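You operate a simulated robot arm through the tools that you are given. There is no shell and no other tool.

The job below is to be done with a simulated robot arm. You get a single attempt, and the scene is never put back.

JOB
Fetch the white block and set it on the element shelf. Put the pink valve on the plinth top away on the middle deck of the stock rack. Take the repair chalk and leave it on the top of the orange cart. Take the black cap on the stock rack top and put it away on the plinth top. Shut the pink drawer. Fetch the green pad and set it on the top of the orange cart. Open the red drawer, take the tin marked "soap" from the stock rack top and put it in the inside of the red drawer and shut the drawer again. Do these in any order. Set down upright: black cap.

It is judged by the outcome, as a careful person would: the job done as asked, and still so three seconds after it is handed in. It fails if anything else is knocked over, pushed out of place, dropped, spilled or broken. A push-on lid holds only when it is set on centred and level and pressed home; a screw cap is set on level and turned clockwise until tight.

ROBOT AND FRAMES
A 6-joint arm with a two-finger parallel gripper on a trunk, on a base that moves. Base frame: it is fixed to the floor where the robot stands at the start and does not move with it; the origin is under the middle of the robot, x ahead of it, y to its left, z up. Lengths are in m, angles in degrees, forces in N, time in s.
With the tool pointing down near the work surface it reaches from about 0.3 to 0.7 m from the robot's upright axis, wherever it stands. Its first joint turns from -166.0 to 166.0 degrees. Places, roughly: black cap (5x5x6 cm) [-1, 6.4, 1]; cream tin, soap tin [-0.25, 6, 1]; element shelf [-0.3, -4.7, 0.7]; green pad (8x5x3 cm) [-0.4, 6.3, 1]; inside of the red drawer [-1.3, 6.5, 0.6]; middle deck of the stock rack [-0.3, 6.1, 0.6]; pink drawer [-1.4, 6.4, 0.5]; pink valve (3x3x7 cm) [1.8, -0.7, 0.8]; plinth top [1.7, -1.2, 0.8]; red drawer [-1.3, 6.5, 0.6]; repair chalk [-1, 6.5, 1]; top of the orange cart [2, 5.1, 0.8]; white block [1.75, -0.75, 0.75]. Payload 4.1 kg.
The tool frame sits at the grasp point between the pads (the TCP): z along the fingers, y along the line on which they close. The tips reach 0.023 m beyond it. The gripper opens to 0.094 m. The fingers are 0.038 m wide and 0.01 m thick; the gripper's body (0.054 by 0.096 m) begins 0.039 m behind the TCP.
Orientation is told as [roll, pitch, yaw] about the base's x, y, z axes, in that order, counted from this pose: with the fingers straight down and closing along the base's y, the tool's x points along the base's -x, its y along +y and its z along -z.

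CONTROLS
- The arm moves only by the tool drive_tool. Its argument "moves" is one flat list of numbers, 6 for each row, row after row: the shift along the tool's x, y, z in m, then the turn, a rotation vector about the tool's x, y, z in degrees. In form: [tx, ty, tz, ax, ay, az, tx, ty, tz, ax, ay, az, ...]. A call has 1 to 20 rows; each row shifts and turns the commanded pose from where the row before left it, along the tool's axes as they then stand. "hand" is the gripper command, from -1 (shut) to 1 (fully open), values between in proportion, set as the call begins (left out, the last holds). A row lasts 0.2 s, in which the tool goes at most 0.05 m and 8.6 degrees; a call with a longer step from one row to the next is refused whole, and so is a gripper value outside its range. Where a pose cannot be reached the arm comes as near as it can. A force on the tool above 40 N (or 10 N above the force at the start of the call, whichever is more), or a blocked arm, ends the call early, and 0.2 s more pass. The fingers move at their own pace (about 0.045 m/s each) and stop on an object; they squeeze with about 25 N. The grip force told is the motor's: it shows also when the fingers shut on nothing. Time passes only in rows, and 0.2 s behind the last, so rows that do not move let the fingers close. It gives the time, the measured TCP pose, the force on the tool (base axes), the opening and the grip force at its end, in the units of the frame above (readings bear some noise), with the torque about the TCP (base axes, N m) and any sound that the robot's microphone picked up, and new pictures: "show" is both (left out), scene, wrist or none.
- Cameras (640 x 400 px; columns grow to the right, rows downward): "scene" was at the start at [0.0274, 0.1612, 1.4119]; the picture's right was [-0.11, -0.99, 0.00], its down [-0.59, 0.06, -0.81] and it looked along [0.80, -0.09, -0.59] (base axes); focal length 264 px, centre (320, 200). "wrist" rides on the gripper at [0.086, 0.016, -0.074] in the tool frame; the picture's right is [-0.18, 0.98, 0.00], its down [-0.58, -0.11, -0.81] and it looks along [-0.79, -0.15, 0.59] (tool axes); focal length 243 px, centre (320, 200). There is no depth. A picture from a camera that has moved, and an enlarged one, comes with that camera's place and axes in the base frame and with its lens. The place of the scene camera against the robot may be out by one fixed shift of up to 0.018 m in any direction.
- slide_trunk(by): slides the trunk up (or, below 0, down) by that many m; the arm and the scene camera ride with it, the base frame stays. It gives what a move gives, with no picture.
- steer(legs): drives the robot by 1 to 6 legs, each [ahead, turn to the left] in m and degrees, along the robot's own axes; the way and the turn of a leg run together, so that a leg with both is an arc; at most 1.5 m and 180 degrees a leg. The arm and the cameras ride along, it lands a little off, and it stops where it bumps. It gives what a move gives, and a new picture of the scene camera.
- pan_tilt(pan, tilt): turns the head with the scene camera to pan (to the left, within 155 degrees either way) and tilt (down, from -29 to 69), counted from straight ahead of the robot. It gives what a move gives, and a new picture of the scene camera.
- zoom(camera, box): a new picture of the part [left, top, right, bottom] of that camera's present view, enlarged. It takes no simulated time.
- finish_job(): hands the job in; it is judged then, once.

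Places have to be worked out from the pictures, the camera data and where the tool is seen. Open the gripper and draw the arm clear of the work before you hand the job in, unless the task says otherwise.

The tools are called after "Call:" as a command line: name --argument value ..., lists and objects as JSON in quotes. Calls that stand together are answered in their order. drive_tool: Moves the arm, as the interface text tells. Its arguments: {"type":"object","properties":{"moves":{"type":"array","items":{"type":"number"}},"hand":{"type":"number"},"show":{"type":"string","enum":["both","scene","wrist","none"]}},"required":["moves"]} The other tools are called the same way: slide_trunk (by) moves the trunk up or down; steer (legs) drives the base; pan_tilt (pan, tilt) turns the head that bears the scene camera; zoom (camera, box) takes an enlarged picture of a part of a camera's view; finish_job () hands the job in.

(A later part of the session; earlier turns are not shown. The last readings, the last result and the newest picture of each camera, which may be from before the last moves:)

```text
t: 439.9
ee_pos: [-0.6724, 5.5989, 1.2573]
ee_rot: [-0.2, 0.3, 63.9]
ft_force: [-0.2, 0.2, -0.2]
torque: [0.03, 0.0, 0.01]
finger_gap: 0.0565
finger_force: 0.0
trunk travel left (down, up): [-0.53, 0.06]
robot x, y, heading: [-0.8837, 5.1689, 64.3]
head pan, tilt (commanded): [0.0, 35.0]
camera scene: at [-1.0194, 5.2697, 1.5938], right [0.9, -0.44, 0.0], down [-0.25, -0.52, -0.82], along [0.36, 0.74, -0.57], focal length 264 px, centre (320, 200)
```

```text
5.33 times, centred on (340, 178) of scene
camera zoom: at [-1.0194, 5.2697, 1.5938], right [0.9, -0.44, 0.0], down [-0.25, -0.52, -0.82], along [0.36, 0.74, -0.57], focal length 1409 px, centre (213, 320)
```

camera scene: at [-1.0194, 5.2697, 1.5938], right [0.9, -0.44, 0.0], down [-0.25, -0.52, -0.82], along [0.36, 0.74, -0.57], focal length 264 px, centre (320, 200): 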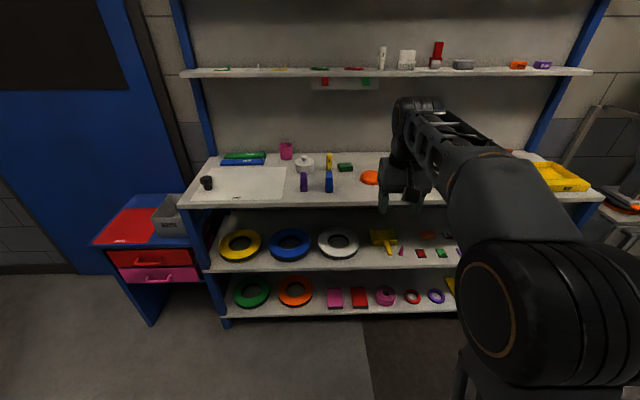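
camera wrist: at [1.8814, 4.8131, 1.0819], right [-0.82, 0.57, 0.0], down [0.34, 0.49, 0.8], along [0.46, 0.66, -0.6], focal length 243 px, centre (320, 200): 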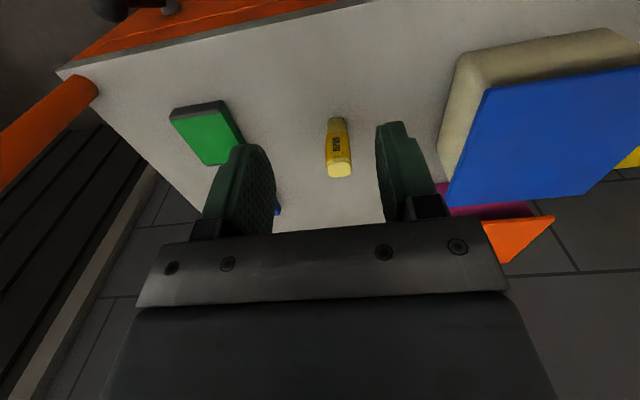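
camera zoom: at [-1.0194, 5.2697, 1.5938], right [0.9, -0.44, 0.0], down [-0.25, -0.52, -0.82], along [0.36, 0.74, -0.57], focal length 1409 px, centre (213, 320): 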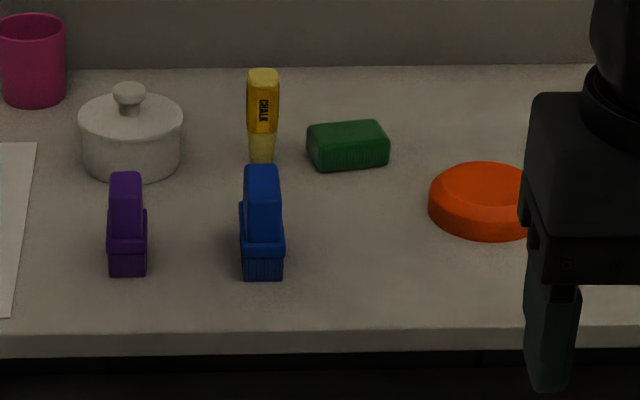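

The pad lies lengthwise along the rack at ≈[-0.41,6.23]. I straighten and drive forward 0.49 m.

Call:
steer --legs '[[0, 2.3], [0.49, 0]]'

Call:
drive_tool --moves '[-0.04, 0, 0.03, 0, 0, 0]' --hand 0.6 --show "wrist"

```text
t: 443.2
ee_pos: [-0.4922, 6.051, 1.2568]
ee_rot: [-0.2, 0.4, 65.9]
ft_force: [-0.3, -0.6, -0.1]
torque: [-0.01, 0.0, -0.01]
finger_gap: 0.0564
finger_force: 0.0
trunk travel left (down, up): [-0.53, 0.06]
robot x, y, heading: [-0.6855, 5.6131, 66.1]
head pan, tilt (commanded): [0.0, 35.0]
camera scene: at [-0.8272, 5.7096, 1.5939], right [0.91, -0.41, 0.0], down [-0.23, -0.52, -0.82], along [0.33, 0.75, -0.57], focal length 264 px, centre (320, 200)
```

scene: 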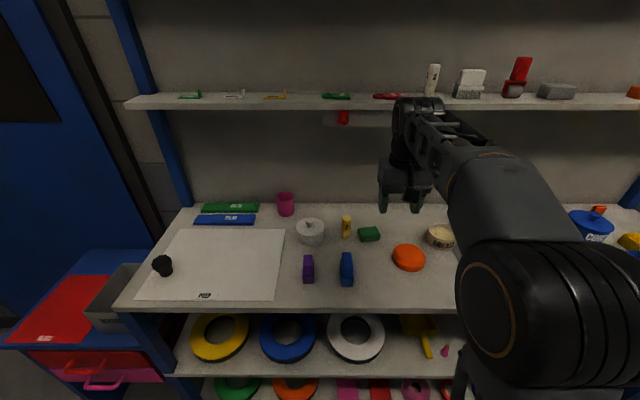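

```text
t: 443.6
ee_pos: [-0.4775, 6.0845, 1.2269]
ee_rot: [-0.2, 0.5, 65.9]
ft_force: [0.3, 0.0, -0.7]
torque: [0.03, 0.0, -0.02]
finger_gap: 0.0752
finger_force: 0.1
trunk travel left (down, up): [-0.53, 0.06]
robot x, y, heading: [-0.6889, 5.6155, 66.0]
head pan, tilt (commanded): [0.0, 35.0]
camera wrist: at [-0.5272, 6.0145, 1.3015], right [-0.82, 0.57, 0.0], down [0.34, 0.49, 0.8], along [0.46, 0.66, -0.6], focal length 243 px, centre (320, 200)
```

wrist: 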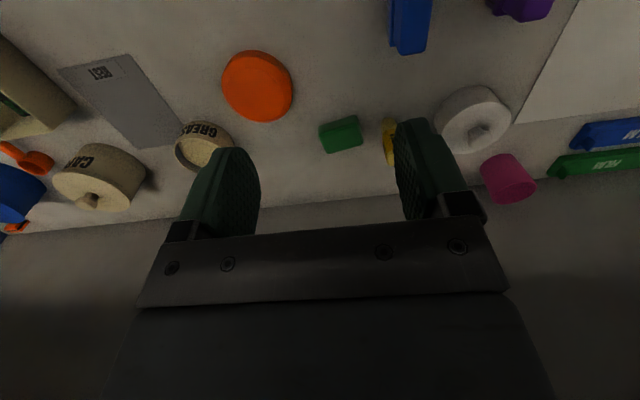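

Call:
zoom --camera "wrist" --box '[280, 80, 440, 180]'

```text
4.00 times, centred on (360, 130) of wrist
camera zoom: at [-0.5272, 6.0145, 1.3015], right [-0.82, 0.57, 0.0], down [0.34, 0.49, 0.8], along [0.46, 0.66, -0.6], focal length 970 px, centre (160, 480)
```

zoom: 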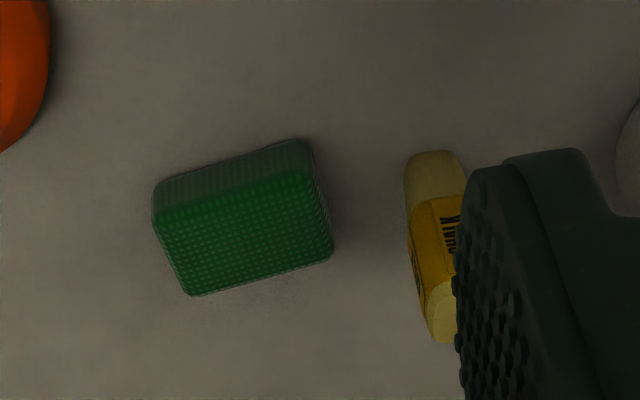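

The pad centre is ≈[-0.407,6.2485], long axis ~9° off the tool's y. I'll turn the tool ~99° so the fingers close across the 5 cm side and the camera faces away from the chalk stick. First I edge 3.5 cm closer and begin turning at safe height.

Call:
steer --legs '[[0.035, 0]]'

Call:
drive_tool --moves '[0, 0, 0, 0, 0, -8.3, 0, 0, 0, 0, 0, -8.3, 0, 0, 0, 0, 0, -8.3, 0, 0, 0, 0, 0, -8.3, 0, 0, 0, 0, 0, -8.3, 0, 0, 0, 0, 0, -8.3, 0, 0, 0, 0, 0, -8.3, 0, 0, 0, 0, 0, -8.3, 0, 0, 0, 0, 0, -8.3, 0, 0, 0, 0, 0, -8.3, 0, 0, 0, 0, 0, -8.3, 0, 0, 0, 0, 0, -8.3]' --show "wrist"

```text
t: 444.4
ee_pos: [-0.4622, 6.1178, 1.2267]
ee_rot: [-0.2, 0.4, 65.9]
ft_force: [-0.1, 0.4, 1.1]
torque: [-0.01, 0.0, 0.03]
finger_gap: 0.0751
finger_force: 0.1
trunk travel left (down, up): [-0.53, 0.06]
robot x, y, heading: [-0.6729, 5.6441, 66.0]
head pan, tilt (commanded): [0.0, 35.0]
camera scene: at [-0.8128, 5.7419, 1.5939], right [0.91, -0.4, 0.0], down [-0.23, -0.52, -0.82], along [0.33, 0.75, -0.57], focal length 264 px, centre (320, 200)
```

scene: 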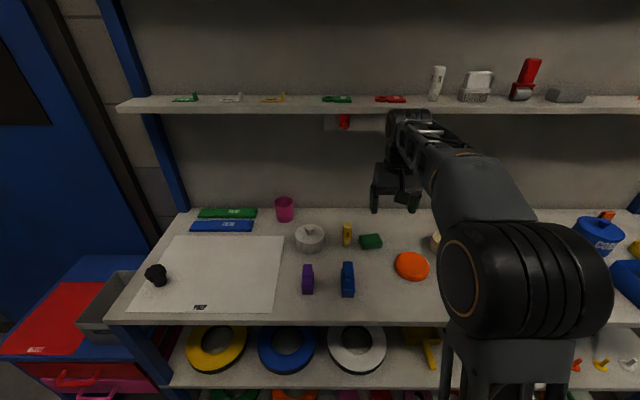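

```text
t: 447.1
ee_pos: [-0.4624, 6.1187, 1.2275]
ee_rot: [0.4, 0.2, 165.7]
ft_force: [0.1, -0.2, -0.1]
torque: [0.0, 0.02, -0.01]
finger_gap: 0.075
finger_force: 0.0
trunk travel left (down, up): [-0.53, 0.06]
robot x, y, heading: [-0.6698, 5.646, 66.0]
head pan, tilt (commanded): [0.0, 35.0]
camera wrist: at [-0.3834, 6.0808, 1.3014], right [-0.42, -0.91, 0.01], down [-0.54, 0.26, 0.8], along [-0.73, 0.34, -0.59], focal length 243 px, centre (320, 200)
```

wrist: 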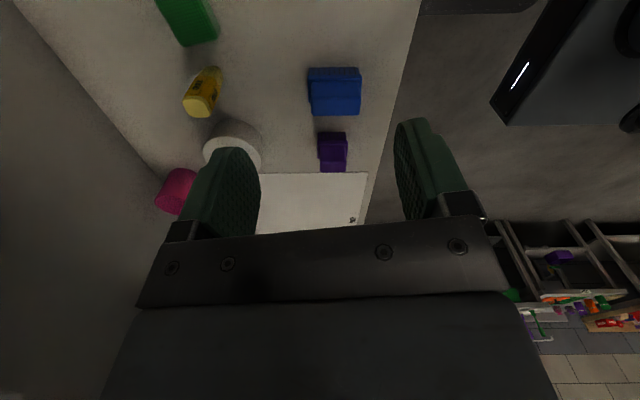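

Turned. I lower to z≈1.05 here first (to stay under the upper shelf), then move in over the pad.

Call:
drive_tool --moves '[0.0216, 0, 0, 0, 0, 0, 0, 0, 0.045, 0, 0, 0, 0, 0, 0.045, 0, 0, 0, 0, 0, 0.045, 0, 0, 0, 0, 0, 0.042, 0, 0, 0, 0, -0.04, 0, 0, 0, 0, 0, -0.04, 0, 0, 0, 0]' --show "both"

```text
t: 448.6
ee_pos: [-0.421, 6.1893, 1.0498]
ee_rot: [0.5, 0.1, 165.5]
ft_force: [-0.3, 1.2, 0.5]
torque: [-0.02, 0.02, 0.0]
finger_gap: 0.0752
finger_force: 0.1
trunk travel left (down, up): [-0.53, 0.06]
robot x, y, heading: [-0.6758, 5.6466, 66.4]
head pan, tilt (commanded): [0.0, 35.0]
camera scene: at [-0.813, 5.7418, 1.5939], right [0.91, -0.4, 0.0], down [-0.23, -0.52, -0.82], along [0.33, 0.75, -0.57], focal length 264 px, centre (320, 200)
camera wrist: at [-0.3415, 6.1532, 1.1238], right [-0.42, -0.91, 0.01], down [-0.54, 0.26, 0.8], along [-0.73, 0.34, -0.59], focal length 243 px, centre (320, 200)
```

scene: 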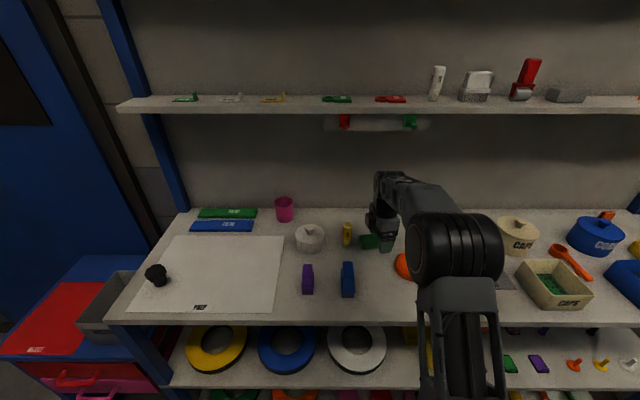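
wrist: 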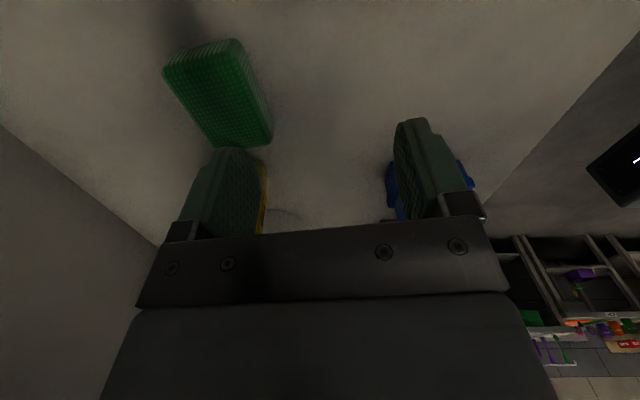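

Call:
zoom --camera "wrist" --box '[130, 20, 330, 170]'

```text
2.67 times, centred on (230, 95) of wrist
camera zoom: at [-0.3415, 6.1532, 1.1238], right [-0.42, -0.91, 0.01], down [-0.54, 0.26, 0.8], along [-0.73, 0.34, -0.59], focal length 647 px, centre (560, 480)
```

zoom: 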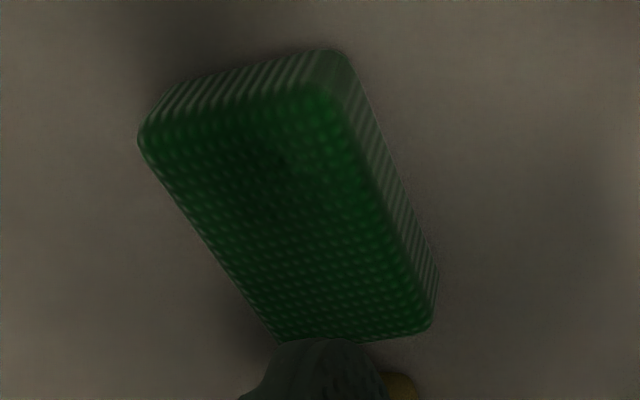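

Pad centre refined to ≈[-0.406,6.250]. I move in 6.3 cm and descend to z≈0.985.

Call:
drive_tool --moves '[0, -0.0313, 0, 0, 0, 0, 0, -0.0313, 0, 0, 0, 0, 0, 0, 0.03, 0, 0, 0]' --show "wrist"

```text
t: 449.4
ee_pos: [-0.4072, 6.2487, 1.0203]
ee_rot: [0.3, 0.2, 165.5]
ft_force: [-0.2, 0.0, -0.9]
torque: [0.04, -0.01, 0.01]
finger_gap: 0.0754
finger_force: 0.0
trunk travel left (down, up): [-0.53, 0.06]
robot x, y, heading: [-0.6758, 5.6473, 66.0]
head pan, tilt (commanded): [0.0, 35.0]
camera wrist: at [-0.3281, 6.2127, 1.0945], right [-0.42, -0.91, 0.01], down [-0.54, 0.26, 0.8], along [-0.73, 0.34, -0.59], focal length 243 px, centre (320, 200)
```

wrist: 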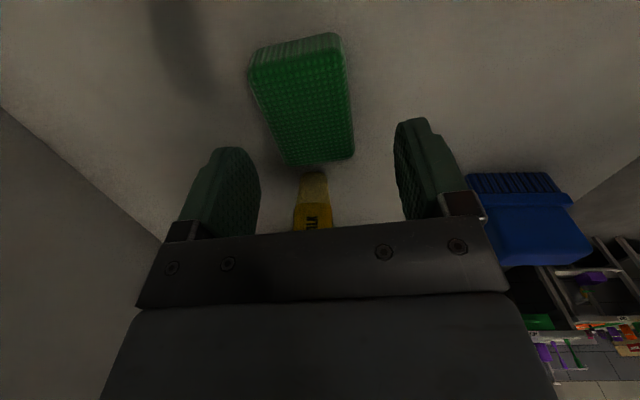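

Call:
drive_tool --moves '[0.008, -0.004, 0.015, 0, 0, 0, 0, 0, 0.015, 0, 0, 0]' --show "wrist"

```text
t: 450.1
ee_pos: [-0.3987, 6.2497, 0.989]
ee_rot: [0.4, 0.1, 165.5]
ft_force: [0.4, 0.4, 0.5]
torque: [0.02, 0.0, 0.0]
finger_gap: 0.0752
finger_force: 0.1
trunk travel left (down, up): [-0.53, 0.06]
robot x, y, heading: [-0.6734, 5.6465, 66.1]
head pan, tilt (commanded): [0.0, 35.0]
camera wrist: at [-0.3188, 6.2133, 1.0634], right [-0.42, -0.91, 0.01], down [-0.54, 0.26, 0.8], along [-0.73, 0.34, -0.59], focal length 243 px, centre (320, 200)
```

wrist: 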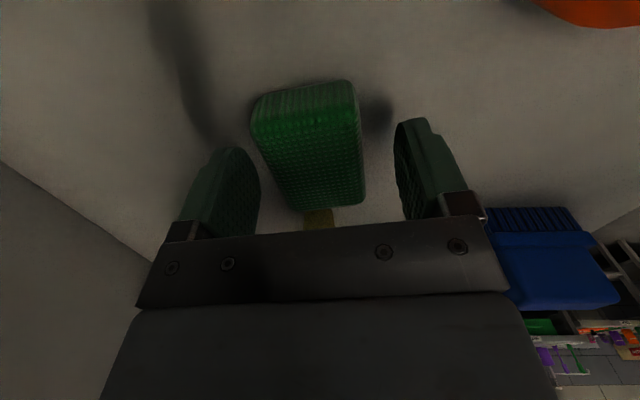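

The pad is a bit nearer the far finger; I shift 5 mm deeper, descend the last 9 mm and close.

Call:
drive_tool --moves '[0, -0.005, 0, 0, 0, 0, 0, 0, 0.008, 0, 0, 0]' --show "none"

Call:
drive_tool --moves '[0, 0, 0, 0, 0, 0, 0, 0, 0, 0, 0, 0, 0, 0, 0, 0, 0, 0]' --hand -1 --show "wrist"

```text
t: 450.6
ee_pos: [-0.3969, 6.2552, 0.981]
ee_rot: [0.5, 0.1, 165.5]
ft_force: [0.1, 0.6, 1.2]
torque: [-0.02, 0.02, -0.01]
finger_gap: 0.0752
finger_force: 0.1
trunk travel left (down, up): [-0.53, 0.06]
robot x, y, heading: [-0.6712, 5.645, 66.0]
head pan, tilt (commanded): [0.0, 35.0]
```

```text
t: 451.4
ee_pos: [-0.3964, 6.2552, 0.9803]
ee_rot: [0.4, 0.1, 165.5]
ft_force: [-0.4, -0.5, 0.6]
torque: [0.03, 0.0, -0.02]
finger_gap: 0.0487
finger_force: 25.1
trunk travel left (down, up): [-0.53, 0.06]
robot x, y, heading: [-0.6734, 5.6448, 66.0]
head pan, tilt (commanded): [0.0, 35.0]
camera wrist: at [-0.3177, 6.2186, 1.0557], right [-0.42, -0.91, 0.01], down [-0.54, 0.26, 0.8], along [-0.73, 0.34, -0.59], focal length 243 px, centre (320, 200)
```

wrist: 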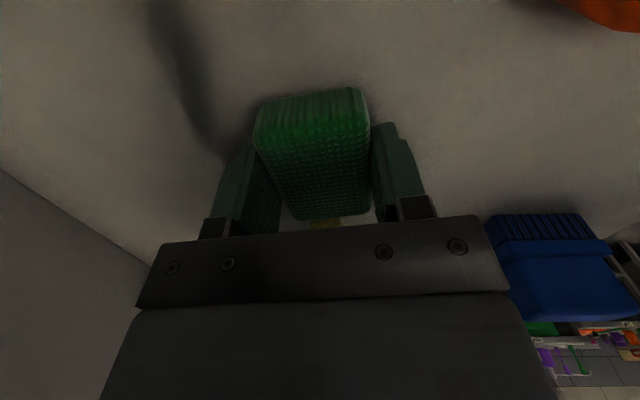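

Gripped (48.7 mm). I lift and withdraw toward the robot.

Call:
drive_tool --moves '[0, 0, -0.03, 0, 0, 0, 0, 0, -0.03, 0, 0, 0, -0.006, 0.035, -0.02, 0, 0, 0, -0.006, 0.035, -0.02, 0, 0, 0, -0.006, 0.035, -0.02, 0, 0, 0, -0.006, 0.035, -0.02, 0, 0, 0, -0.006, 0.035, -0.02, 0, 0, 0, -0.006, 0.035, -0.01, 0, 0, 0]' --show "both"

```text
t: 453.2
ee_pos: [-0.4826, 6.0587, 1.1538]
ee_rot: [0.4, 0.1, 165.5]
ft_force: [0.5, 0.2, 0.5]
torque: [0.01, -0.01, 0.03]
finger_gap: 0.0491
finger_force: 25.5
trunk travel left (down, up): [-0.53, 0.06]
robot x, y, heading: [-0.6726, 5.6471, 65.9]
head pan, tilt (commanded): [0.0, 35.0]
camera scene: at [-0.8135, 5.7405, 1.5939], right [0.91, -0.4, 0.0], down [-0.23, -0.52, -0.82], along [0.33, 0.75, -0.57], focal length 264 px, centre (320, 200)
camera wrist: at [-0.4031, 6.0224, 1.228], right [-0.42, -0.91, 0.01], down [-0.54, 0.26, 0.8], along [-0.73, 0.34, -0.59], focal length 243 px, centre (320, 200)
```

scene: 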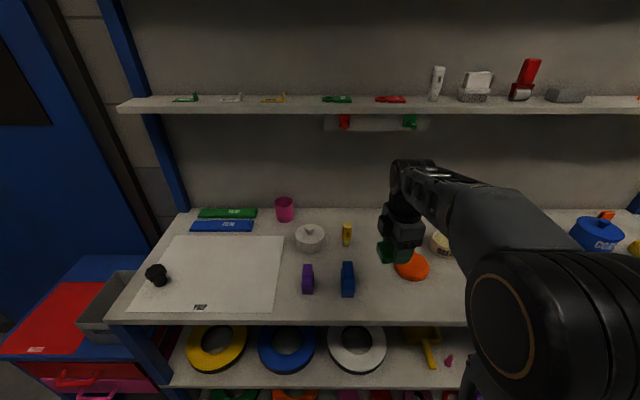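
wrist: 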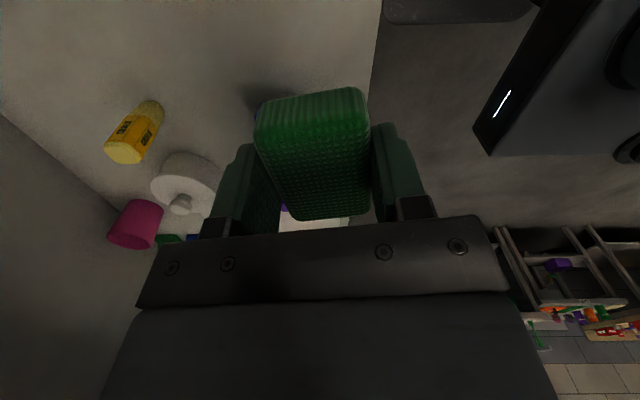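

The pad is held and everything else is untouched. I back off, turn the tool back to its normal orientation and drive to the cart.

Call:
steer --legs '[[-0.5, 0]]'

Call:
drive_tool --moves '[0, 0, 0, 0, 0, 8.3, 0, 0, 0, 0, 0, 8.3, 0, 0, 0, 0, 0, 8.3, 0, 0, 0, 0, 0, 8.3, 0, 0, 0, 0, 0, 8.3, 0, 0, 0, 0, 0, 8.3, 0, 0, 0, 0, 0, 8.3, 0, 0, 0, 0, 0, 8.3, 0, 0, 0, 0, 0, 8.3, 0, 0, 0, 0, 0, 8.3, 0, 0, 0, 0, 0, 8.3, 0, 0, 0, 0, 0, 8.3]' --show "none"

Call:
steer --legs '[[0, -88], [1.37, 0], [1.37, 0], [0, 87.5]]'

Call:
pan_tilt --pan 0 --tilt 45

```text
t: 456.2
ee_pos: [-0.6872, 5.5942, 1.1529]
ee_rot: [0.4, 0.0, 165.4]
ft_force: [0.3, 0.2, -0.1]
torque: [0.04, -0.01, 0.05]
finger_gap: 0.0491
finger_force: 24.8
trunk travel left (down, up): [-0.53, 0.06]
robot x, y, heading: [-0.8792, 5.1785, 65.9]
head pan, tilt (commanded): [0.0, 35.0]
camera scene: at [-1.0197, 5.2763, 1.5939], right [0.91, -0.41, 0.0], down [-0.23, -0.52, -0.82], along [0.33, 0.75, -0.57], focal length 264 px, centre (320, 200)
```

scene: 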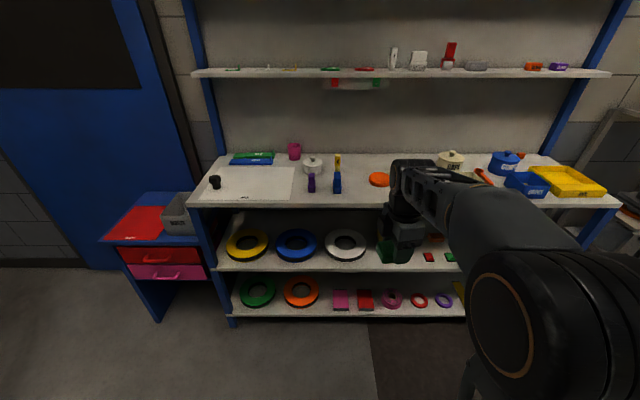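

```text
t: 458.8
ee_pos: [-0.6864, 5.5948, 1.1542]
ee_rot: [-0.2, 0.4, 65.6]
ft_force: [0.9, -0.8, 0.4]
torque: [0.0, 0.0, 0.01]
finger_gap: 0.0492
finger_force: 24.7
trunk travel left (down, up): [-0.53, 0.06]
robot x, y, heading: [-0.8794, 5.1795, 65.7]
head pan, tilt (commanded): [0.0, 35.0]
```

```text
t: 479.6
ee_pos: [1.8236, 4.48, 1.1532]
ee_rot: [-0.2, 0.4, 63.3]
ft_force: [-0.1, 1.0, -0.5]
torque: [-0.01, 0.01, 0.01]
finger_gap: 0.0491
finger_force: 25.0
trunk travel left (down, up): [-0.53, 0.06]
robot x, y, heading: [1.6116, 4.0736, 63.3]
head pan, tilt (commanded): [0.0, 35.0]
camera scene: at [1.4771, 4.1771, 1.5939], right [0.89, -0.45, 0.0], down [-0.26, -0.51, -0.82], along [0.37, 0.73, -0.57], focal length 264 px, centre (320, 200)
```

scene: 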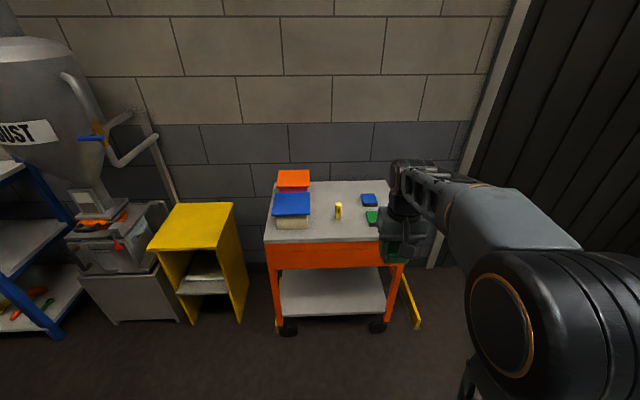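

```text
t: 480.3
ee_pos: [1.8236, 4.4796, 1.1541]
ee_rot: [-0.2, 0.4, 63.3]
ft_force: [-0.2, -0.3, 0.1]
torque: [0.02, -0.01, 0.01]
finger_gap: 0.049
finger_force: 25.8
trunk travel left (down, up): [-0.53, 0.06]
robot x, y, heading: [1.6143, 4.0731, 63.3]
head pan, tilt (commanded): [0.0, 45.0]
camera scene: at [1.4742, 4.171, 1.5791], right [0.89, -0.45, 0.0], down [-0.32, -0.63, -0.71], along [0.32, 0.63, -0.71], focal length 264 px, centre (320, 200)
```

scene: 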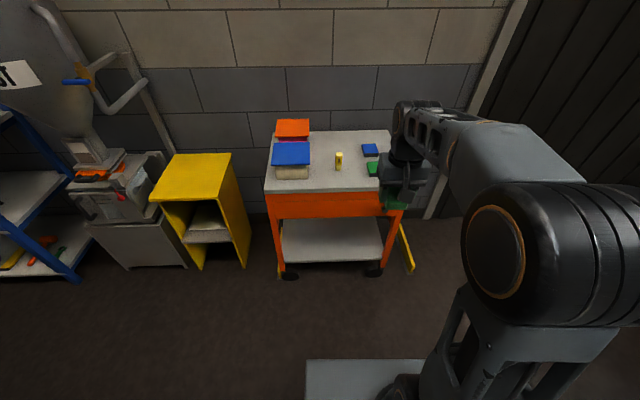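

I straighten to ~66° and drive the last 0.36 m to the cart.

Call:
steer --legs '[[0, 2.4], [0.36, 0]]'

Call:
drive_tool --moves '[0, 0, 0, 0, 0, 0]' --show "both"

```text
t: 483.0
ee_pos: [1.9576, 4.82, 1.153]
ee_rot: [-0.2, 0.4, 65.5]
ft_force: [-0.4, 0.4, -0.7]
torque: [0.0, 0.02, 0.01]
finger_gap: 0.0491
finger_force: 25.1
trunk travel left (down, up): [-0.53, 0.06]
robot x, y, heading: [1.7626, 4.4049, 65.7]
head pan, tilt (commanded): [0.0, 45.0]
camera scene: at [1.6203, 4.4977, 1.5791], right [0.91, -0.41, 0.0], down [-0.29, -0.64, -0.71], along [0.29, 0.64, -0.71], focal length 264 px, centre (320, 200)
```

scene: 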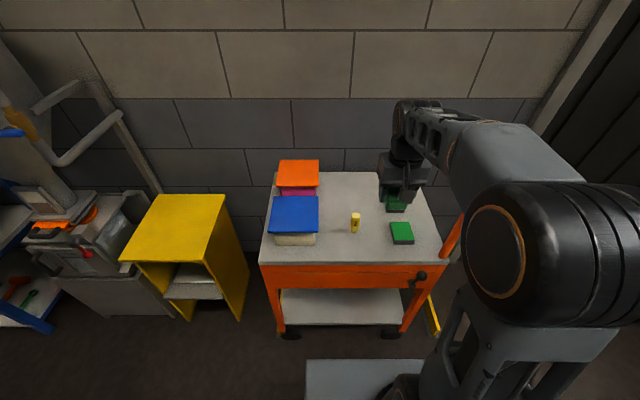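

```text
t: 483.4
ee_pos: [1.9569, 4.8201, 1.1546]
ee_rot: [-0.2, 0.4, 65.5]
ft_force: [0.6, 0.2, 0.0]
torque: [0.01, 0.01, 0.01]
finger_gap: 0.0491
finger_force: 24.8
trunk travel left (down, up): [-0.53, 0.06]
robot x, y, heading: [1.7625, 4.4042, 65.6]
head pan, tilt (commanded): [0.0, 45.0]
camera scene: at [1.6201, 4.4972, 1.5791], right [0.91, -0.41, 0.0], down [-0.29, -0.64, -0.71], along [0.29, 0.64, -0.71], focal length 264 px, centre (320, 200)
camera wrist: at [1.9055, 4.7484, 1.228], right [-0.82, 0.57, 0.0], down [0.34, 0.49, 0.8], along [0.46, 0.66, -0.6], focal length 243 px, centre (320, 200)
```

scene: 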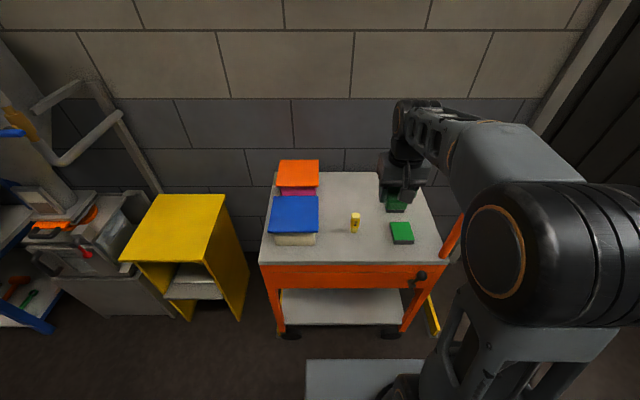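
wrist: 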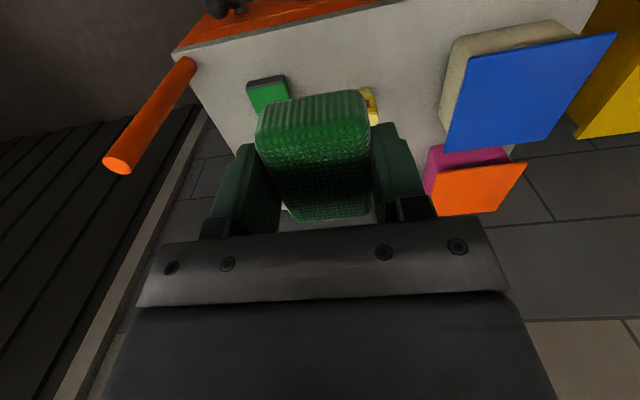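

The best free spot is just right-front of the chalk, ≈[2.007,4.892]. I move over it and lower the trunk.

Call:
drive_tool --moves '[-0.0431, -0.0077, 0, 0, 0, 0, -0.0431, -0.0077, 0, 0, 0, 0]' --show "none"

Call:
slide_trunk --by -0.22

Call:
drive_tool --moves '[0, 0, 0.01, 0, 0, 0]' --show "both"

Call:
zoom --camera "scene" --box '[230, 100, 470, 250]'

```text
t: 484.0
ee_pos: [2.0076, 4.8921, 1.1529]
ee_rot: [-0.2, 0.5, 65.5]
ft_force: [0.1, -1.2, 0.2]
torque: [-0.01, 0.01, 0.02]
finger_gap: 0.0492
finger_force: 25.0
trunk travel left (down, up): [-0.53, 0.06]
robot x, y, heading: [1.7614, 4.4068, 65.7]
head pan, tilt (commanded): [0.0, 45.0]
```

```text
t: 486.3
ee_pos: [2.0071, 4.8917, 0.9339]
ee_rot: [-0.2, 0.5, 65.5]
ft_force: [0.0, -0.5, -0.1]
torque: [0.02, 0.03, 0.0]
finger_gap: 0.049
finger_force: 25.2
trunk travel left (down, up): [-0.31, 0.28]
robot x, y, heading: [1.7648, 4.4068, 65.4]
head pan, tilt (commanded): [0.0, 45.0]
```

```text
t: 486.7
ee_pos: [2.0058, 4.8917, 0.9244]
ee_rot: [-0.2, 0.5, 65.5]
ft_force: [0.4, -0.1, 0.0]
torque: [0.02, 0.0, -0.01]
finger_gap: 0.0493
finger_force: 24.6
trunk travel left (down, up): [-0.31, 0.28]
robot x, y, heading: [1.7634, 4.4053, 65.8]
head pan, tilt (commanded): [0.0, 45.0]
camera scene: at [1.6201, 4.4973, 1.3591], right [0.91, -0.41, 0.0], down [-0.29, -0.64, -0.71], along [0.29, 0.64, -0.71], focal length 264 px, centre (320, 200)
camera wrist: at [1.9541, 4.8205, 0.9983], right [-0.82, 0.57, 0.0], down [0.34, 0.49, 0.8], along [0.46, 0.66, -0.6], focal length 243 px, centre (320, 200)
```

scene: 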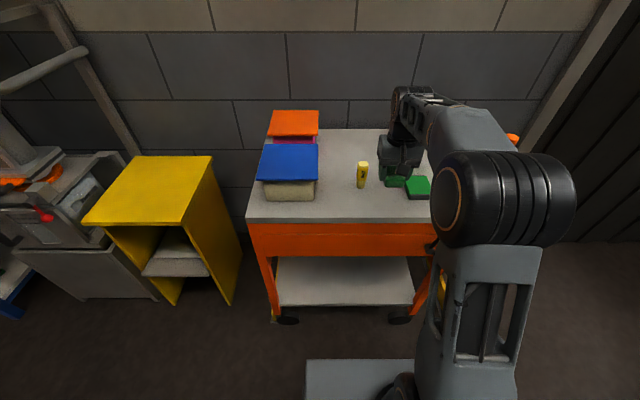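
wrist: 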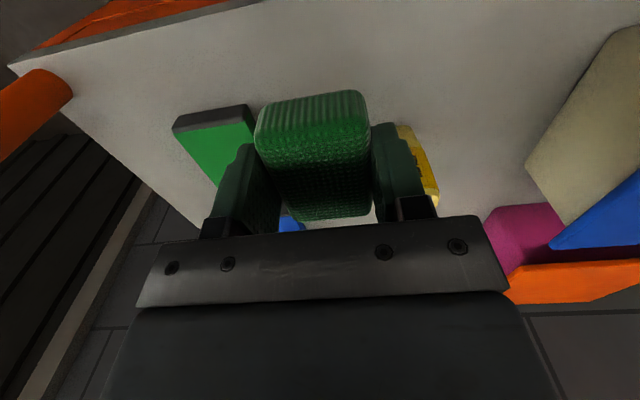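

```text
2.67 times, centred on (350, 175) of scene
camera zoom: at [1.6201, 4.4973, 1.3591], right [0.91, -0.41, 0.0], down [-0.29, -0.64, -0.71], along [0.29, 0.64, -0.71], focal length 704 px, centre (240, 267)
```

zoom: 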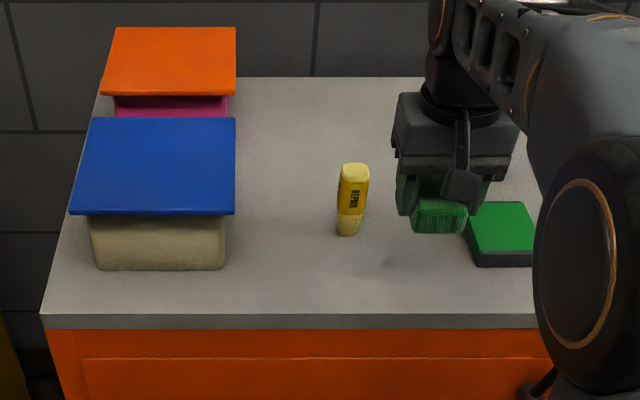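

The landing spot is clear of chalk and the small green pad. I lower.

Call:
drive_tool --moves '[0, 0, 0.03, 0, 0, 0, 0, 0, 0.03, 0, 0, 0, 0, 0, 0.02, 0, 0, 0]' --show "wrist"

Call:
drive_tool --moves '[0, 0, 0.006, 0, 0, 0]' --show "none"

```text
t: 487.5
ee_pos: [2.0063, 4.8914, 0.8423]
ee_rot: [-0.2, 0.2, 65.4]
ft_force: [0.2, -0.9, 0.0]
torque: [0.0, 0.02, -0.03]
finger_gap: 0.049
finger_force: 25.1
trunk travel left (down, up): [-0.31, 0.28]
robot x, y, heading: [1.7631, 4.4105, 65.6]
head pan, tilt (commanded): [0.0, 45.0]
camera wrist: at [1.9539, 4.8204, 0.9176], right [-0.82, 0.57, 0.0], down [0.34, 0.49, 0.8], along [0.46, 0.66, -0.6], focal length 243 px, centre (320, 200)
```

wrist: 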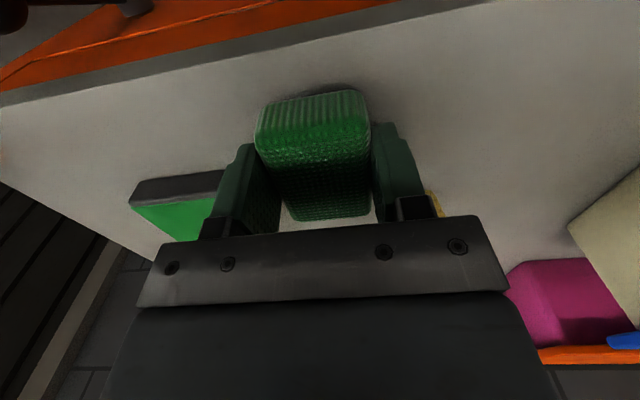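

```text
t: 487.9
ee_pos: [2.0059, 4.8916, 0.8382]
ee_rot: [-0.2, 0.4, 65.6]
ft_force: [-0.2, 0.8, -0.3]
torque: [0.02, -0.01, 0.01]
finger_gap: 0.0492
finger_force: 25.4
trunk travel left (down, up): [-0.31, 0.28]
robot x, y, heading: [1.7628, 4.4082, 65.5]
head pan, tilt (commanded): [0.0, 45.0]
```

Call:
drive_tool --moves '[0, 0, 0.005, 0, 0, 0]' --show "none"

Call:
drive_tool --moves '[0, 0, 0.004, 0, 0, 0]' --show "none"

```text
t: 488.3
ee_pos: [2.0055, 4.8911, 0.8329]
ee_rot: [-0.1, 0.4, 65.5]
ft_force: [0.7, -0.2, -0.7]
torque: [0.01, 0.02, 0.03]
finger_gap: 0.049
finger_force: 25.1
trunk travel left (down, up): [-0.31, 0.28]
robot x, y, heading: [1.7624, 4.404, 65.5]
head pan, tilt (commanded): [0.0, 45.0]
```

```text
t: 488.7
ee_pos: [2.0058, 4.8909, 0.8324]
ee_rot: [-0.2, 0.2, 65.5]
ft_force: [0.2, 0.5, 9.6]
torque: [0.3, 0.0, 0.03]
finger_gap: 0.0489
finger_force: 25.1
trunk travel left (down, up): [-0.31, 0.28]
robot x, y, heading: [1.7621, 4.4057, 65.7]
head pan, tilt (commanded): [0.0, 45.0]
```

Contact at 9.6 N: the pad rests on the cart. I open to 62 mm and rise.

Call:
drive_tool --moves '[0, 0, 0, 0, 0, 0, 0, 0, 0, 0, 0, 0]' --hand 0.32 --show "none"

Call:
drive_tool --moves '[0, 0, -0.02, 0, 0, 0, 0, 0, -0.03, 0, 0, 0, 0, 0, -0.04, 0, 0, 0, 0, 0, -0.04, 0, 0, 0, 0.04, 0, 0, 0, 0, 0, 0.04, 0, 0, 0, 0, 0]' --show "both"

Call:
zoom --camera "scene" --box '[230, 100, 470, 250]'

```text
t: 489.3
ee_pos: [2.0063, 4.8908, 0.8295]
ee_rot: [-0.2, 0.4, 65.6]
ft_force: [0.2, -0.6, -0.9]
torque: [-0.01, -0.02, -0.01]
finger_gap: 0.0619
finger_force: 0.2
trunk travel left (down, up): [-0.31, 0.28]
robot x, y, heading: [1.763, 4.409, 66.0]
head pan, tilt (commanded): [0.0, 45.0]
```

```text
t: 490.7
ee_pos: [1.9726, 4.8166, 0.9575]
ee_rot: [-0.2, 0.4, 65.5]
ft_force: [0.4, 1.0, 0.0]
torque: [-0.03, 0.01, 0.02]
finger_gap: 0.0618
finger_force: 0.0
trunk travel left (down, up): [-0.31, 0.28]
robot x, y, heading: [1.7649, 4.402, 65.7]
head pan, tilt (commanded): [0.0, 45.0]
camera scene: at [1.6202, 4.4975, 1.3591], right [0.91, -0.41, 0.0], down [-0.29, -0.64, -0.71], along [0.29, 0.64, -0.71], focal length 264 px, centre (320, 200)
camera wrist: at [1.9204, 4.745, 1.0325], right [-0.82, 0.57, 0.0], down [0.34, 0.49, 0.8], along [0.46, 0.66, -0.6], focal length 243 px, centre (320, 200)
```

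scene: 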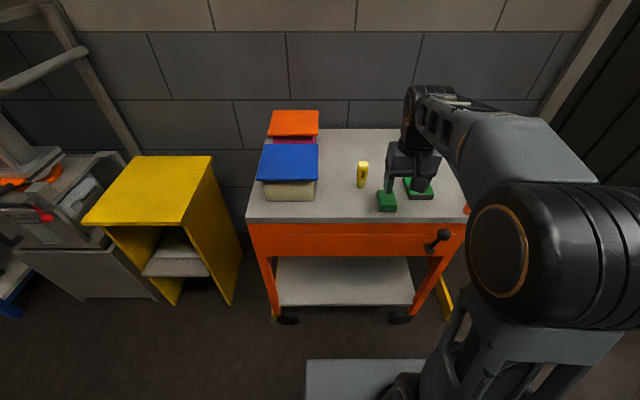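
wrist: 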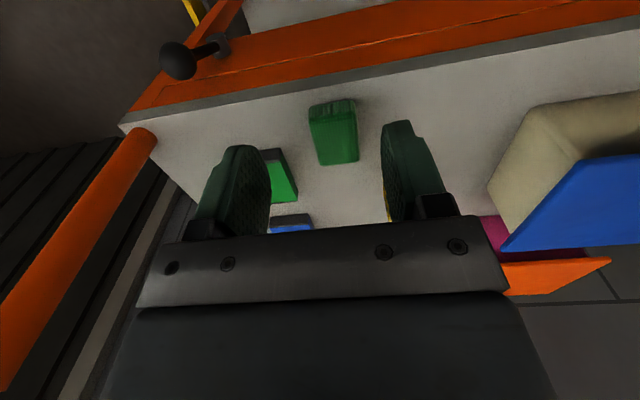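

```text
2.67 times, centred on (350, 175) of scene
camera zoom: at [1.6202, 4.4975, 1.3591], right [0.91, -0.41, 0.0], down [-0.29, -0.64, -0.71], along [0.29, 0.64, -0.71], focal length 704 px, centre (240, 267)
```

zoom: 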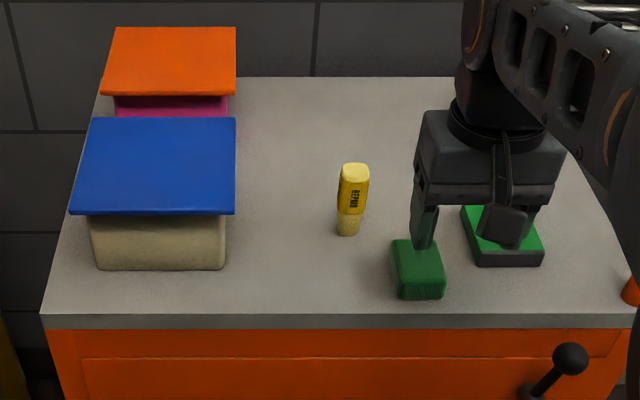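

Both the chalk and the green pad are on the cart. I raise the trunk and drive back to the rack's left end for the black cap.

Call:
slide_trunk --by 0.22

Call:
steer --legs '[[-0.25, 0], [0, 92.5], [1.1, 0], [1.1, 0], [1.1, 0], [0, -92]]'

Call:
pan_tilt --pan 0 --tilt 40

```text
t: 493.1
ee_pos: [1.9719, 4.8159, 1.178]
ee_rot: [-0.3, 0.5, 65.4]
ft_force: [-0.5, 0.6, -0.2]
torque: [-0.01, -0.02, -0.02]
finger_gap: 0.062
finger_force: 0.1
trunk travel left (down, up): [-0.53, 0.06]
robot x, y, heading: [1.7607, 4.4034, 65.8]
head pan, tilt (commanded): [0.0, 45.0]
```

```text
t: 518.3
ee_pos: [-1.1492, 5.8291, 1.178]
ee_rot: [-0.2, 0.4, 63.9]
ft_force: [-0.3, -0.4, -0.5]
torque: [-0.01, 0.04, 0.01]
finger_gap: 0.0622
finger_force: 0.0
trunk travel left (down, up): [-0.53, 0.06]
robot x, y, heading: [-1.3697, 5.4258, 64.4]
head pan, tilt (commanded): [0.0, 45.0]
camera scene: at [-1.5093, 5.5211, 1.5791], right [0.9, -0.44, 0.0], down [-0.31, -0.64, -0.71], along [0.31, 0.64, -0.71], focal length 264 px, centre (320, 200)
```

scene: 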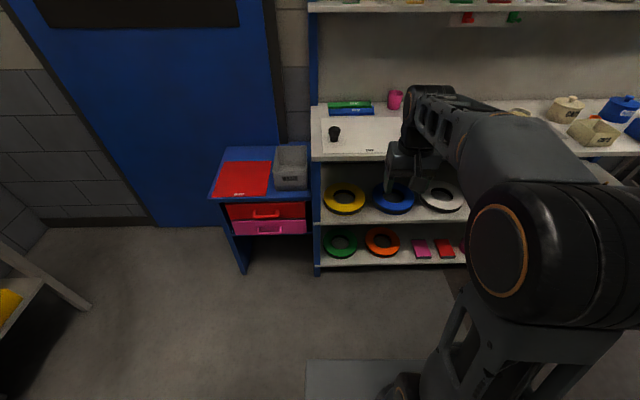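

```text
t: 519.0
ee_pos: [-1.1488, 5.8307, 1.1778]
ee_rot: [-0.2, 0.4, 63.9]
ft_force: [0.4, 0.8, -0.2]
torque: [0.01, -0.02, 0.02]
finger_gap: 0.0621
finger_force: 0.0
trunk travel left (down, up): [-0.53, 0.06]
robot x, y, heading: [-1.37, 5.4251, 63.8]
head pan, tilt (commanded): [0.0, 40.0]
camera scene: at [-1.5077, 5.5245, 1.5863], right [0.9, -0.44, 0.0], down [-0.28, -0.58, -0.77], along [0.33, 0.69, -0.64], focal length 264 px, centre (320, 200)
```

scene: 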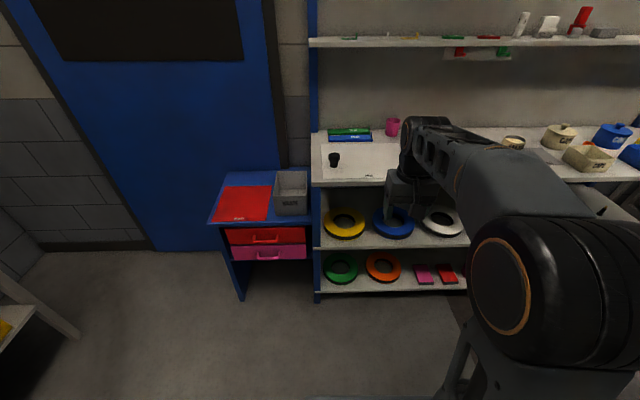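

I straighten and drive forward 0.38 m, then look with the wrist camera.

Call:
steer --legs '[[0, 3], [0.38, 0]]'

Call:
drive_tool --moves '[0, 0.04, 0, 0, 0, 0, 0, 0.04, 0, 0, 0, 0]' --hand 0.7 --show "wrist"

Call:
zoom --camera "wrist" --box '[260, 40, 420, 190]'

```text
t: 521.8
ee_pos: [-1.0238, 6.1941, 1.1787]
ee_rot: [-0.2, 0.4, 67.2]
ft_force: [-0.2, 0.1, -0.2]
torque: [0.01, 0.0, 0.02]
finger_gap: 0.0621
finger_force: 0.1
trunk travel left (down, up): [-0.53, 0.06]
robot x, y, heading: [-1.2178, 5.7771, 67.6]
head pan, tilt (commanded): [0.0, 40.0]
camera scene: at [-1.3645, 5.8688, 1.5863], right [0.92, -0.39, 0.0], down [-0.25, -0.59, -0.77], along [0.3, 0.71, -0.64], focal length 264 px, centre (320, 200)
```

scene: 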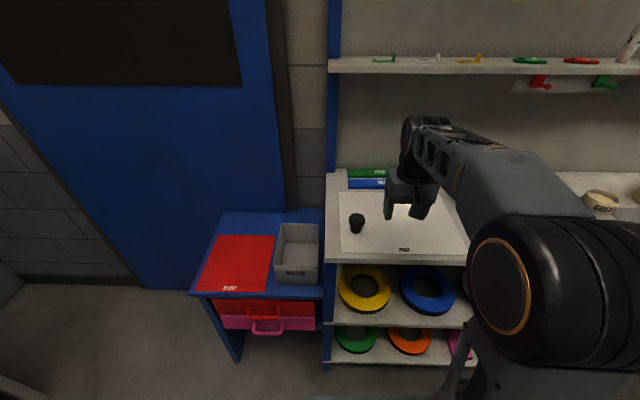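

```text
t: 522.4
ee_pos: [-1.0981, 6.2263, 1.1803]
ee_rot: [-0.2, 0.4, 67.1]
ft_force: [-0.8, 0.4, -0.7]
torque: [-0.02, 0.01, 0.02]
finger_gap: 0.08
finger_force: 0.0
trunk travel left (down, up): [-0.53, 0.06]
robot x, y, heading: [-1.2197, 5.7767, 67.4]
head pan, tilt (commanded): [0.0, 40.0]
camera wrist: at [-1.1475, 6.1535, 1.2547], right [-0.83, 0.55, -0.01], down [0.33, 0.5, 0.8], along [0.45, 0.67, -0.6], focal length 243 px, centre (320, 200)
```

wrist: 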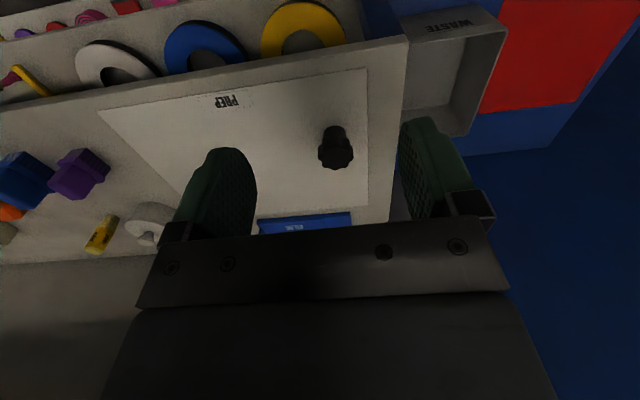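

```text
2.67 times, centred on (340, 115) of wrist
camera zoom: at [-1.1475, 6.1535, 1.2547], right [-0.83, 0.55, -0.01], down [0.33, 0.5, 0.8], along [0.45, 0.67, -0.6], focal length 647 px, centre (267, 427)
```

zoom: 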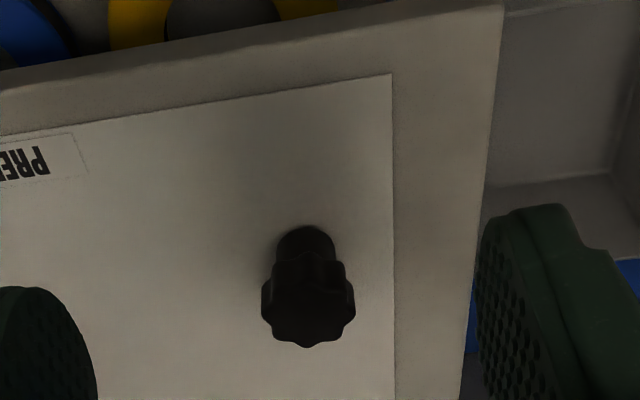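

The cap's axis is ≈[-1.039,6.3545], head ~4.7 cm. I move over it and come down partway.

Call:
drive_tool --moves '[-0.0353, -0.0011, 0, 0, 0, 0, -0.0353, -0.0011, 0, 0, 0, 0, -0.0353, -0.0011, 0, 0, 0, 0, -0.0353, -0.0011, 0, 0, 0, 0, 0, 0, 0.04, 0, 0, 0, 0, 0, 0.04, 0, 0, 0, 0, 0, 0.03, 0, 0, 0]' --show "both"

Call:
zoom --camera "wrist" --box '[220, 60, 420, 210]'

```text
t: 524.0
ee_pos: [-1.0371, 6.3527, 1.0673]
ee_rot: [-0.3, 0.3, 67.1]
ft_force: [0.4, 0.4, 0.3]
torque: [0.02, 0.03, 0.0]
finger_gap: 0.0799
finger_force: 0.0
trunk travel left (down, up): [-0.53, 0.06]
robot x, y, heading: [-1.2196, 5.7772, 67.4]
head pan, tilt (commanded): [0.0, 40.0]
camera scene: at [-1.3646, 5.8688, 1.5864], right [0.92, -0.39, 0.0], down [-0.25, -0.59, -0.77], along [0.3, 0.71, -0.64], focal length 264 px, centre (320, 200)
camera wrist: at [-1.0872, 6.2798, 1.1418], right [-0.83, 0.55, 0.0], down [0.33, 0.5, 0.8], along [0.45, 0.67, -0.6], focal length 243 px, centre (320, 200)
```

scene: 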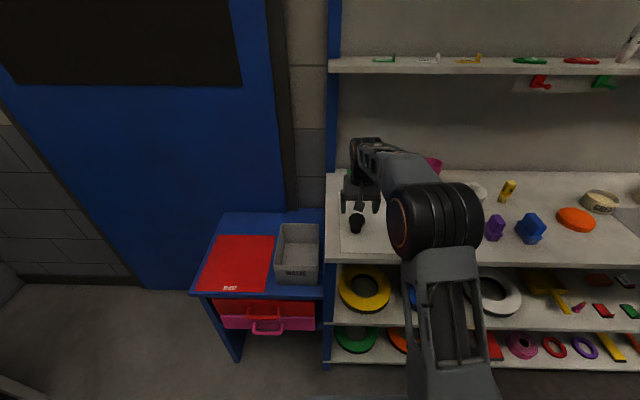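
wrist: 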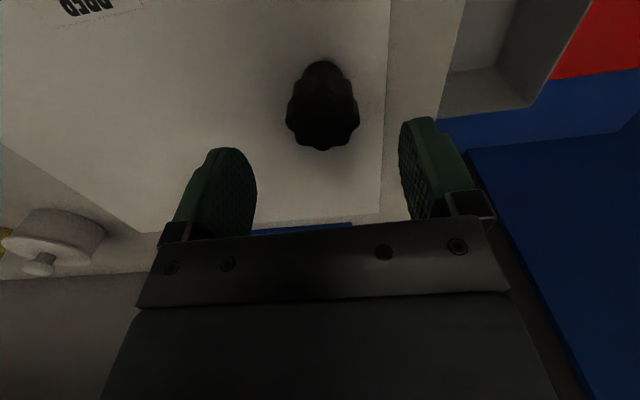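

```text
2.67 times, centred on (320, 135) of wrist
camera zoom: at [-1.0872, 6.2798, 1.1418], right [-0.83, 0.55, 0.0], down [0.33, 0.5, 0.8], along [0.45, 0.67, -0.6], focal length 647 px, centre (320, 373)
```

zoom: 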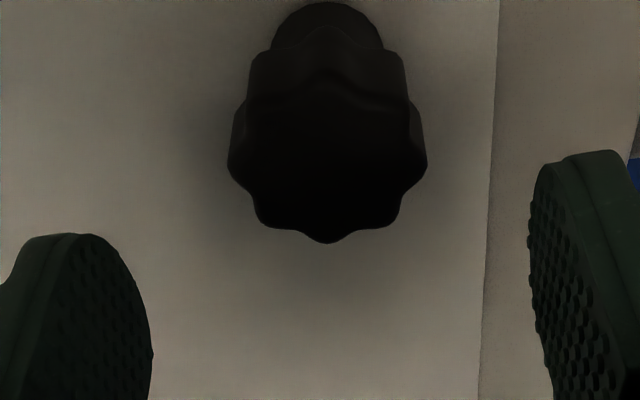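

Well aligned (within 5 mm). I adjust slightly, descend to z≈0.994 and close on the head.

Call:
drive_tool --moves '[-0.004, 0.001, 0.03, 0, 0, 0, 0, 0, 0.03, 0, 0, 0, 0, 0, 0.013, 0, 0, 0]' --show "wrist"

Call:
drive_tool --moves '[0, 0, 0, 0, 0, 0, 0, 0, 0, 0, 0, 0, 0, 0, 0, 0, 0, 0]' --hand -1 --show "wrist"

```text
t: 524.8
ee_pos: [-1.0374, 6.3557, 0.994]
ee_rot: [-0.3, 0.4, 67.1]
ft_force: [0.7, 0.4, 0.2]
torque: [0.04, 0.02, 0.0]
finger_gap: 0.0799
finger_force: 0.0
trunk travel left (down, up): [-0.53, 0.06]
robot x, y, heading: [-1.2225, 5.7797, 67.1]
head pan, tilt (commanded): [0.0, 40.0]
camera wrist: at [-1.0865, 6.2831, 1.0683], right [-0.83, 0.55, 0.0], down [0.33, 0.5, 0.8], along [0.45, 0.67, -0.6], focal length 243 px, centre (320, 200)
```

wrist: 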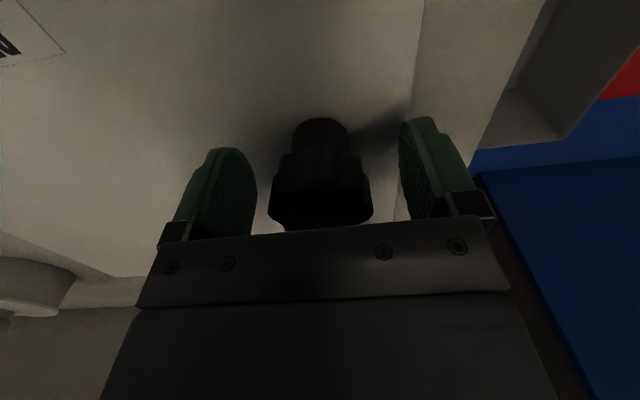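

```text
t: 525.6
ee_pos: [-1.0378, 6.3564, 0.9933]
ee_rot: [-0.2, 0.4, 67.1]
ft_force: [-0.1, -0.6, -0.1]
torque: [0.04, 0.0, 0.04]
finger_gap: 0.0467
finger_force: 25.7
trunk travel left (down, up): [-0.53, 0.06]
robot x, y, heading: [-1.2207, 5.7789, 67.2]
head pan, tilt (commanded): [0.0, 40.0]
camera wrist: at [-1.0865, 6.2831, 1.0686], right [-0.83, 0.55, 0.0], down [0.33, 0.5, 0.8], along [0.45, 0.67, -0.6], focal length 243 px, centre (320, 200)
```

wrist: 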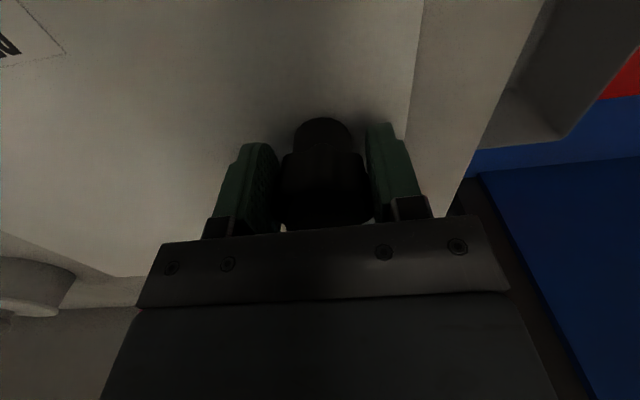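

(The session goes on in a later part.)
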